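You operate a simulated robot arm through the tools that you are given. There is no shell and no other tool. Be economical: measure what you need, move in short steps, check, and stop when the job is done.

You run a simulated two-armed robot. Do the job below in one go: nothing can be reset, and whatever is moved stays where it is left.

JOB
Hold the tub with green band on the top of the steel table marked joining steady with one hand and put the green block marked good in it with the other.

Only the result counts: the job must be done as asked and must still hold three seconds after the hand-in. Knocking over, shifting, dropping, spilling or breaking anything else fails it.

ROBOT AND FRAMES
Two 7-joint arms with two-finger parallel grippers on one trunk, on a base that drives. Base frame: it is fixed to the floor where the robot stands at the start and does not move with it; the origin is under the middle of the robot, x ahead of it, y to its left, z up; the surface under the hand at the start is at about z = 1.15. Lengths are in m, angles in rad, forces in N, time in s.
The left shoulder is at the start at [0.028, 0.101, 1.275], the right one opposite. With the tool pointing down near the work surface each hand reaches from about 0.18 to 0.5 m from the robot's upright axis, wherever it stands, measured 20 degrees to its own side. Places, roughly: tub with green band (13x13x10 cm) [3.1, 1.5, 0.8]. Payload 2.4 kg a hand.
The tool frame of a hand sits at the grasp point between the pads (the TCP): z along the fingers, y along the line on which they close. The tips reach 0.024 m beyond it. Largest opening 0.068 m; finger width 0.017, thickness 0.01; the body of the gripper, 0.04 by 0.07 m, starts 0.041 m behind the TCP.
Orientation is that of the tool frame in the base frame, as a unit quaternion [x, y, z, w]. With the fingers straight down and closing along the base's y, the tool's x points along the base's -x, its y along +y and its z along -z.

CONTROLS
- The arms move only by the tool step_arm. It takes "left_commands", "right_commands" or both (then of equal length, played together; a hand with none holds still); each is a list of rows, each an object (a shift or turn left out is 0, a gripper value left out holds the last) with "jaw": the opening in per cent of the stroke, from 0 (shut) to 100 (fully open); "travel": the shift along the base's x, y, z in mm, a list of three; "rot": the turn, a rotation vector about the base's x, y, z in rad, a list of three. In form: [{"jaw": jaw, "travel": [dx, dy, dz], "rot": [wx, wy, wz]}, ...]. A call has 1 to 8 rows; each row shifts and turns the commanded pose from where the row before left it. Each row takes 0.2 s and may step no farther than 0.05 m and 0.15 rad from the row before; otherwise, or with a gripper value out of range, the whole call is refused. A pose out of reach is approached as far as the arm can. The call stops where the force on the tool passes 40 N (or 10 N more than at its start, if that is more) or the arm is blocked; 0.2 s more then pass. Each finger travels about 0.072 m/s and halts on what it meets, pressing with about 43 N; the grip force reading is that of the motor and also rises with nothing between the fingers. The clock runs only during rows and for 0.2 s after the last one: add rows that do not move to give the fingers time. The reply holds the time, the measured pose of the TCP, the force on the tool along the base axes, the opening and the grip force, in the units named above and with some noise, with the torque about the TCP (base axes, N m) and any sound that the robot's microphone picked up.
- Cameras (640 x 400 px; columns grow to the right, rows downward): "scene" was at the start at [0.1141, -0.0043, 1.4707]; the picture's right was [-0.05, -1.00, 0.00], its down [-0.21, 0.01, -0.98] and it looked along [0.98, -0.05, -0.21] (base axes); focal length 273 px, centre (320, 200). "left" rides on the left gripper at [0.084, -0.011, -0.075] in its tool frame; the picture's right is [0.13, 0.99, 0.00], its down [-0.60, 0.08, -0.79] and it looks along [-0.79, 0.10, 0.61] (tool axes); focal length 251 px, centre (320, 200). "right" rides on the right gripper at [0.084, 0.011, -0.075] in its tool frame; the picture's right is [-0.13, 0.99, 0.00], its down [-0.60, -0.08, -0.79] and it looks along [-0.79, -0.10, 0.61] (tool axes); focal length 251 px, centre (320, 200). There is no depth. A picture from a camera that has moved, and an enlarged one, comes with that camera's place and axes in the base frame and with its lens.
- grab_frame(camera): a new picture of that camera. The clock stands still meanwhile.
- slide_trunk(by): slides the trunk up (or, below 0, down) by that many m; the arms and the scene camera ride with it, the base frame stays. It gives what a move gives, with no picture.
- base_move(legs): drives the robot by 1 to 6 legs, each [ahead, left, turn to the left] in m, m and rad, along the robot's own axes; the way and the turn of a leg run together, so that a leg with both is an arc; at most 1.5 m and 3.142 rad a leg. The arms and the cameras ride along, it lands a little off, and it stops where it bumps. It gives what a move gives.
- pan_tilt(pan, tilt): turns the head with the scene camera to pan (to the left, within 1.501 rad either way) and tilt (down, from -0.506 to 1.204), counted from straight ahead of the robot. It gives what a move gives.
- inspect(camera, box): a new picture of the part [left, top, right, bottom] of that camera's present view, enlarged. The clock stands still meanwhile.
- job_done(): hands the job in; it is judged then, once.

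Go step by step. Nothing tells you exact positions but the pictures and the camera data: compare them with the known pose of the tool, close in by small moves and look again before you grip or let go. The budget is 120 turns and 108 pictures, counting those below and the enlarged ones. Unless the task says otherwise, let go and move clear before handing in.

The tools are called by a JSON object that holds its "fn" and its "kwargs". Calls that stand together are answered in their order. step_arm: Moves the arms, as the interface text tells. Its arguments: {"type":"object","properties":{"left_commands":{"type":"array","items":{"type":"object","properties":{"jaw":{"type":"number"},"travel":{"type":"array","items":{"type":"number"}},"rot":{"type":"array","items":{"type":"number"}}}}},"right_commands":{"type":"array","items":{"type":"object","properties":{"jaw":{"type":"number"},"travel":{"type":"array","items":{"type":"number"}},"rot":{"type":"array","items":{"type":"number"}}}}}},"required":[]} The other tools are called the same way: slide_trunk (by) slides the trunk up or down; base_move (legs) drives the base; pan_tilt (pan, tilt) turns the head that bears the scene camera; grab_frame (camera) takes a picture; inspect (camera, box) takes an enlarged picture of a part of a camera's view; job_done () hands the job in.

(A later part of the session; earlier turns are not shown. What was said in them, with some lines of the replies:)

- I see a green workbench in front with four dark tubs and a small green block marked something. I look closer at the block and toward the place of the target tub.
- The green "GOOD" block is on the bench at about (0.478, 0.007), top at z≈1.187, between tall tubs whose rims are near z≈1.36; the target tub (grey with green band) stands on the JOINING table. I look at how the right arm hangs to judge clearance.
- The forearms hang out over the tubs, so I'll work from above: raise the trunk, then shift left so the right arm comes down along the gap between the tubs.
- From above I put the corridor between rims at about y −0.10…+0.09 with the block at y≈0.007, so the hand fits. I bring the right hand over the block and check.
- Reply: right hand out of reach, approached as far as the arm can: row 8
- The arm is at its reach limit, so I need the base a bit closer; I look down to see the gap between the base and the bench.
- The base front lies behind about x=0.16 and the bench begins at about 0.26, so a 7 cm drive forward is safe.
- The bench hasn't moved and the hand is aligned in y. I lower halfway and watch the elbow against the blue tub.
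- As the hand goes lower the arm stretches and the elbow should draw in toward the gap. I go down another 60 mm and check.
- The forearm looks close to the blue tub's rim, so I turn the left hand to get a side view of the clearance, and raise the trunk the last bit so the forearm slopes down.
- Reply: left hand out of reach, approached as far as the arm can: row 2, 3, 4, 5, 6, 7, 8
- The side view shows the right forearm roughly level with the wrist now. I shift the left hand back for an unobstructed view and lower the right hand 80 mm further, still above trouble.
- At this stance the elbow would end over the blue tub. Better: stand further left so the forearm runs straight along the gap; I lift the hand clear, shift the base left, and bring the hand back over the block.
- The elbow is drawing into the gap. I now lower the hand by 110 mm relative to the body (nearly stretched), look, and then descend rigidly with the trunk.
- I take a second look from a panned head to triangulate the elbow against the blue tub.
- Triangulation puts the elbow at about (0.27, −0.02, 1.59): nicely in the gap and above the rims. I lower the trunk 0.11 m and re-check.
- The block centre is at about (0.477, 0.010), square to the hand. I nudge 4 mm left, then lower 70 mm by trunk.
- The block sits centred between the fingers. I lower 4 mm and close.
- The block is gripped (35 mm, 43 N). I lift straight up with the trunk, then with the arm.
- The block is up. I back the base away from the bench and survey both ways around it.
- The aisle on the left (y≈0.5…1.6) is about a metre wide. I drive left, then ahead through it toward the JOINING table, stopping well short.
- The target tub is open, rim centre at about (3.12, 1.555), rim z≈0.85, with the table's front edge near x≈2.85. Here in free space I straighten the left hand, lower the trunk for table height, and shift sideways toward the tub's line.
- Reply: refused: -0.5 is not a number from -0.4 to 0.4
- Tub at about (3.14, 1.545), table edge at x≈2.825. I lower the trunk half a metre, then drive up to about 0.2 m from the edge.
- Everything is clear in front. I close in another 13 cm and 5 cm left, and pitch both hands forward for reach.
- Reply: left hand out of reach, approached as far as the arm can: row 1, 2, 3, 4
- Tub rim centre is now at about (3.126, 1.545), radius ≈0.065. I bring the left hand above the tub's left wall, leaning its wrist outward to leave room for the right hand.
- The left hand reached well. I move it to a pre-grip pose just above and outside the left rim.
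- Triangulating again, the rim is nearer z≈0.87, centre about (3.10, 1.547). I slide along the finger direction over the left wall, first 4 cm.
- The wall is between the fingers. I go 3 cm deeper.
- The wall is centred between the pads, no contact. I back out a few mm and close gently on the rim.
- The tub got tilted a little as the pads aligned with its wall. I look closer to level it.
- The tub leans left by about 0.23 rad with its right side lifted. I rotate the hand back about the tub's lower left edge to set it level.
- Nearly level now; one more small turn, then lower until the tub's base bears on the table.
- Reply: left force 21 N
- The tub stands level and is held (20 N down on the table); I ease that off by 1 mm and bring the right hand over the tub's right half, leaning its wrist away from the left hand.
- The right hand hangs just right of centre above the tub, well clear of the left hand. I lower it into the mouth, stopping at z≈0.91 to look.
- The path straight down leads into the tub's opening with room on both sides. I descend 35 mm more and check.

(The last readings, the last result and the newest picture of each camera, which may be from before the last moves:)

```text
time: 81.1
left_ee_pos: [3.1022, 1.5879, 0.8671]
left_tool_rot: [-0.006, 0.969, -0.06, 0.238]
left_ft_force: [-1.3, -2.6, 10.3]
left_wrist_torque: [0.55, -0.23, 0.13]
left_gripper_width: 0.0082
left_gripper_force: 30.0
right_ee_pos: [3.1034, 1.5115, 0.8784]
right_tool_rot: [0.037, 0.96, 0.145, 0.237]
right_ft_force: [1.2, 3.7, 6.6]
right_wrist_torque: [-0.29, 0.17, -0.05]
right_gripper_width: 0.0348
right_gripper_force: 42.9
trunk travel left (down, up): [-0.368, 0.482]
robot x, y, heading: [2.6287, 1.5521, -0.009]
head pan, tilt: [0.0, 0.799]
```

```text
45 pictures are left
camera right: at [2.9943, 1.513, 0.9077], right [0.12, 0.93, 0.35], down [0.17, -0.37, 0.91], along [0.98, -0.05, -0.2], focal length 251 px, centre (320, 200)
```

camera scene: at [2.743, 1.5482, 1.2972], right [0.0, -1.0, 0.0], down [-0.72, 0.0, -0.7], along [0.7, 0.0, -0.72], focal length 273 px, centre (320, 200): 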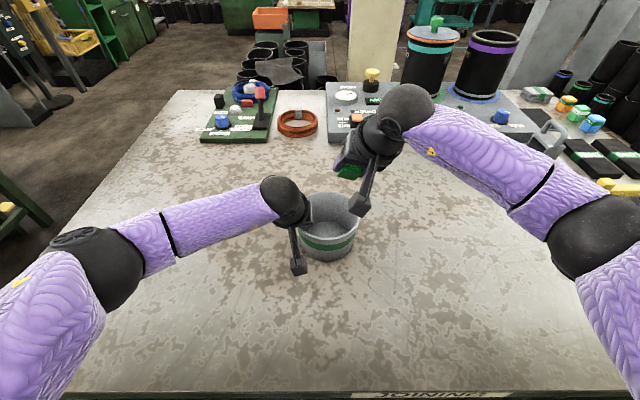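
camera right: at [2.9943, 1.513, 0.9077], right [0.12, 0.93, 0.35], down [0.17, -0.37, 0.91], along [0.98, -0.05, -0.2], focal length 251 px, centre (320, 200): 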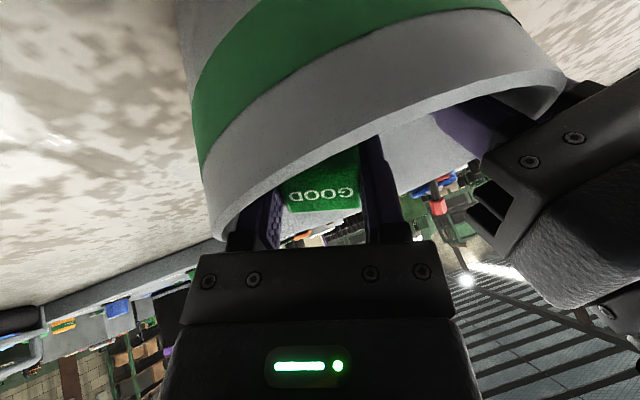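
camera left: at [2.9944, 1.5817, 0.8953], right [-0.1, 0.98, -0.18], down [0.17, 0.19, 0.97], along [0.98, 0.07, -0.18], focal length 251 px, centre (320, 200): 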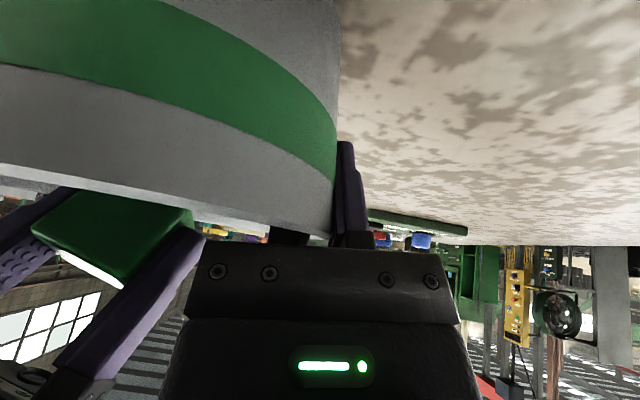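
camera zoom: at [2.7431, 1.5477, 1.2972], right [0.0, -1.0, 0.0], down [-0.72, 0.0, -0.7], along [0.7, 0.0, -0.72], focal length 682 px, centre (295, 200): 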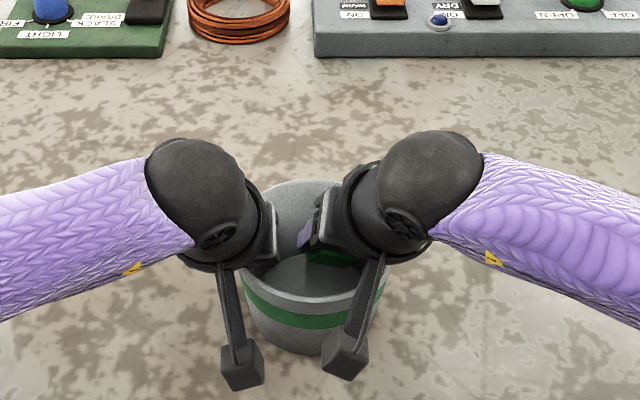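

The right finger brushes the tub's right wall lightly; I lift a touch and shift 11 mm left toward the centre, then check the forces.

{"fn": "step_arm", "kwargs": {"right_commands": [{"travel": [0, 4, 4]}, {"travel": [0, 4, 0]}, {"travel": [0, 4, -2]}]}}

{"fn": "grab_frame", "kwargs": {"camera": "right"}}

{"fn": "inspect", "kwargs": {"camera": "scene", "box": [240, 120, 420, 280]}}

```text
time: 81.9
left_ee_pos: [3.1025, 1.5885, 0.8675]
left_tool_rot: [-0.007, 0.969, -0.059, 0.238]
left_ft_force: [-4.3, 1.1, 7.0]
left_wrist_torque: [0.06, 0.09, -0.02]
left_gripper_width: 0.0082
left_gripper_force: 29.9
right_ee_pos: [3.1033, 1.5224, 0.8808]
right_tool_rot: [0.038, 0.96, 0.145, 0.236]
right_ft_force: [0.4, -0.5, 0.1]
right_wrist_torque: [0.01, -0.02, -0.03]
right_gripper_width: 0.0348
right_gripper_force: 43.1
trunk travel left (down, up): [-0.368, 0.482]
robot x, y, heading: [2.6286, 1.55, 0.0]
head pan, tilt: [0.0, 0.799]
```

```text
44 pictures are left
camera right: at [2.9945, 1.5235, 0.9094], right [0.12, 0.93, 0.35], down [0.17, -0.37, 0.92], along [0.98, -0.05, -0.2], focal length 251 px, centre (320, 200)
```

right: 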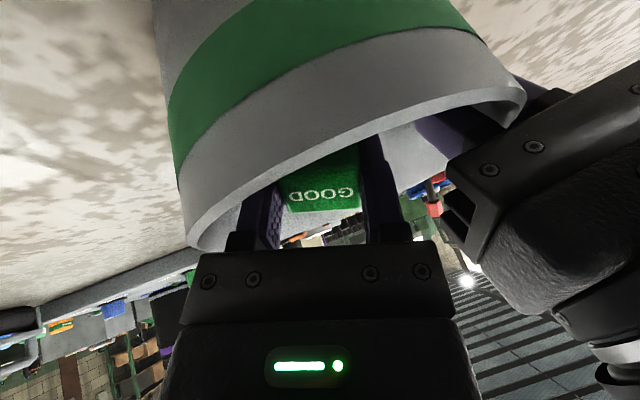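

```text
2.50 times, centred on (330, 200) of scene
camera zoom: at [2.7434, 1.5477, 1.2971], right [0.0, -1.0, 0.0], down [-0.72, 0.0, -0.7], along [0.7, 0.0, -0.72], focal length 682 px, centre (295, 200)
```

zoom: 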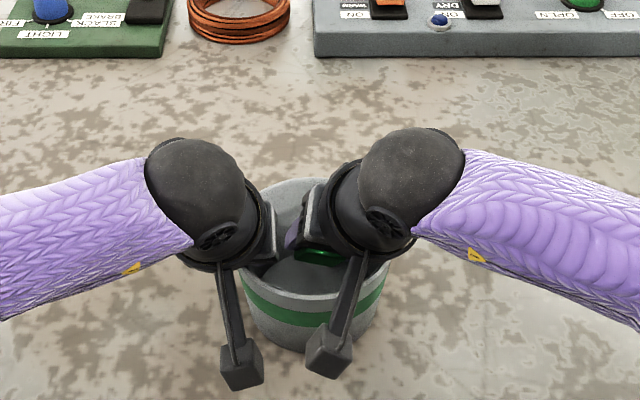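

No contact now and the block is inside the tub below the rim. I open the right hand.

{"fn": "step_arm", "kwargs": {"right_commands": [{"jaw": 65}, {"jaw": 70}, {}, {}]}}

{"fn": "grab_frame", "kwargs": {"camera": "right"}}

```text
time: 82.9
left_ee_pos: [3.1034, 1.5889, 0.8664]
left_tool_rot: [-0.006, 0.969, -0.059, 0.238]
left_ft_force: [-3.4, 0.6, 5.6]
left_wrist_torque: [0.16, 0.07, -0.02]
left_gripper_width: 0.0079
left_gripper_force: 29.6
right_ee_pos: [3.1037, 1.5215, 0.8811]
right_tool_rot: [0.038, 0.96, 0.146, 0.235]
right_ft_force: [0.0, -0.6, 0.3]
right_wrist_torque: [0.01, 0.03, 0.01]
right_gripper_width: 0.0477
right_gripper_force: 0.1
trunk travel left (down, up): [-0.368, 0.482]
robot x, y, heading: [2.6327, 1.5449, 0.001]
head pan, tilt: [0.0, 0.799]
```

```text
42 pictures are left
camera right: at [2.9948, 1.5236, 0.9095], right [0.12, 0.93, 0.35], down [0.17, -0.37, 0.91], along [0.98, -0.05, -0.2], focal length 251 px, centre (320, 200)
```

right: 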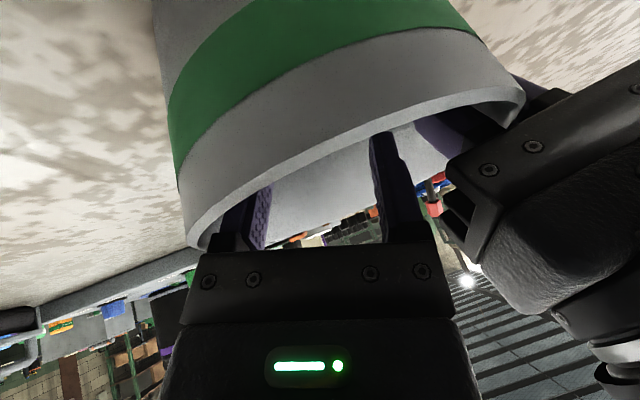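

The block has dropped out of the fingers into the tub. I raise the right hand straight out and then away to the right.

{"fn": "step_arm", "kwargs": {"right_commands": [{"travel": [-2, 0, 20]}, {"travel": [-2, -2, 25]}, {"travel": [0, -5, 30]}, {"travel": [0, -15, 30]}, {"travel": [-10, -40, 10]}, {"travel": [-10, -40, 0]}, {"travel": [-10, -40, 0]}]}}

{"fn": "inspect", "kwargs": {"camera": "scene", "box": [240, 120, 420, 280]}}

```text
time: 84.5
left_ee_pos: [3.1036, 1.588, 0.8672]
left_tool_rot: [-0.006, 0.969, -0.059, 0.238]
left_ft_force: [-0.5, -0.7, 3.5]
left_wrist_torque: [0.07, -0.04, -0.02]
left_gripper_width: 0.0079
left_gripper_force: 30.5
right_ee_pos: [3.067, 1.3809, 0.9919]
right_tool_rot: [0.037, 0.96, 0.146, 0.235]
right_ft_force: [1.2, -0.3, 0.2]
right_wrist_torque: [-0.04, 0.0, -0.01]
right_gripper_width: 0.0475
right_gripper_force: 0.1
trunk travel left (down, up): [-0.368, 0.482]
robot x, y, heading: [2.6254, 1.5461, -0.001]
head pan, tilt: [0.0, 0.799]
```

```text
2.50 times, centred on (330, 200) of scene
camera zoom: at [2.7441, 1.5476, 1.2971], right [0.0, -1.0, 0.0], down [-0.72, 0.0, -0.7], along [0.7, 0.0, -0.72], focal length 682 px, centre (295, 200)
```

zoom: 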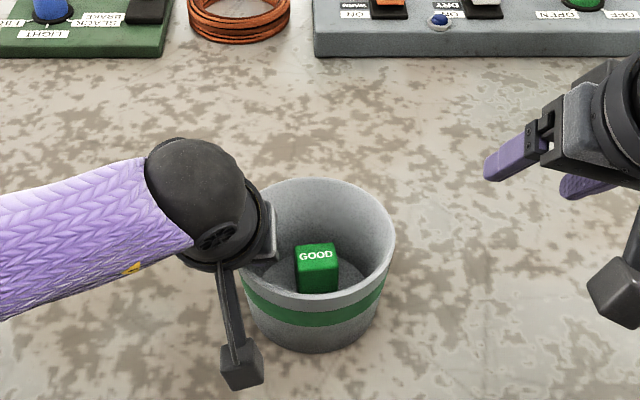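

The block stands in the tub, upright and readable. I let go with the left hand and withdraw along its fingers.

{"fn": "step_arm", "kwargs": {"left_commands": [{"jaw": 45}, {"jaw": 45}, {}, {"travel": [-7, 2, 14]}, {"travel": [-9, 2, 18]}, {"travel": [-9, 2, 18]}, {"travel": [-10, 5, 25]}, {"travel": [-10, 30, 30]}]}}

{"fn": "grab_frame", "kwargs": {"camera": "scene"}}

```text
time: 86.3
left_ee_pos: [3.0617, 1.6331, 0.9704]
left_tool_rot: [-0.006, 0.97, -0.06, 0.238]
left_ft_force: [-0.4, 0.2, -0.1]
left_wrist_torque: [0.0, 0.04, 0.0]
left_gripper_width: 0.0308
left_gripper_force: 0.0
right_ee_pos: [3.0679, 1.3813, 0.9921]
right_tool_rot: [0.037, 0.96, 0.145, 0.235]
right_ft_force: [-0.6, 0.2, 0.9]
right_wrist_torque: [0.01, 0.02, -0.04]
right_gripper_width: 0.0477
right_gripper_force: 0.1
trunk travel left (down, up): [-0.368, 0.482]
robot x, y, heading: [2.6274, 1.5499, -0.004]
head pan, tilt: [0.0, 0.799]
```

```text
40 pictures are left
camera scene: at [2.7443, 1.5478, 1.2971], right [0.0, -1.0, 0.0], down [-0.72, 0.0, -0.7], along [0.7, 0.0, -0.72], focal length 273 px, centre (320, 200)
```

scene: 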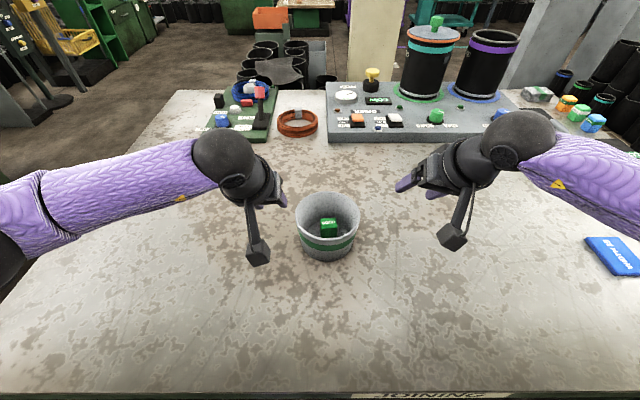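

The tub stands flat on the JOINING table with the GOOD block inside, and both hands are clear of it. I hand the job in.

{"fn": "job_done", "kwargs": {}}

```text
The job is handed in.
```

The green block marked GOOD is in the green-banded tub on the table marked JOINING. The left hand held the tub's rim while the right hand put the block in, then both hands let go and moved clear.

The tub tipped slightly when I first gripped it. I set it level again before placing the block, and it ended up about 2 cm from where it had stood. I saw nothing else disturbed.
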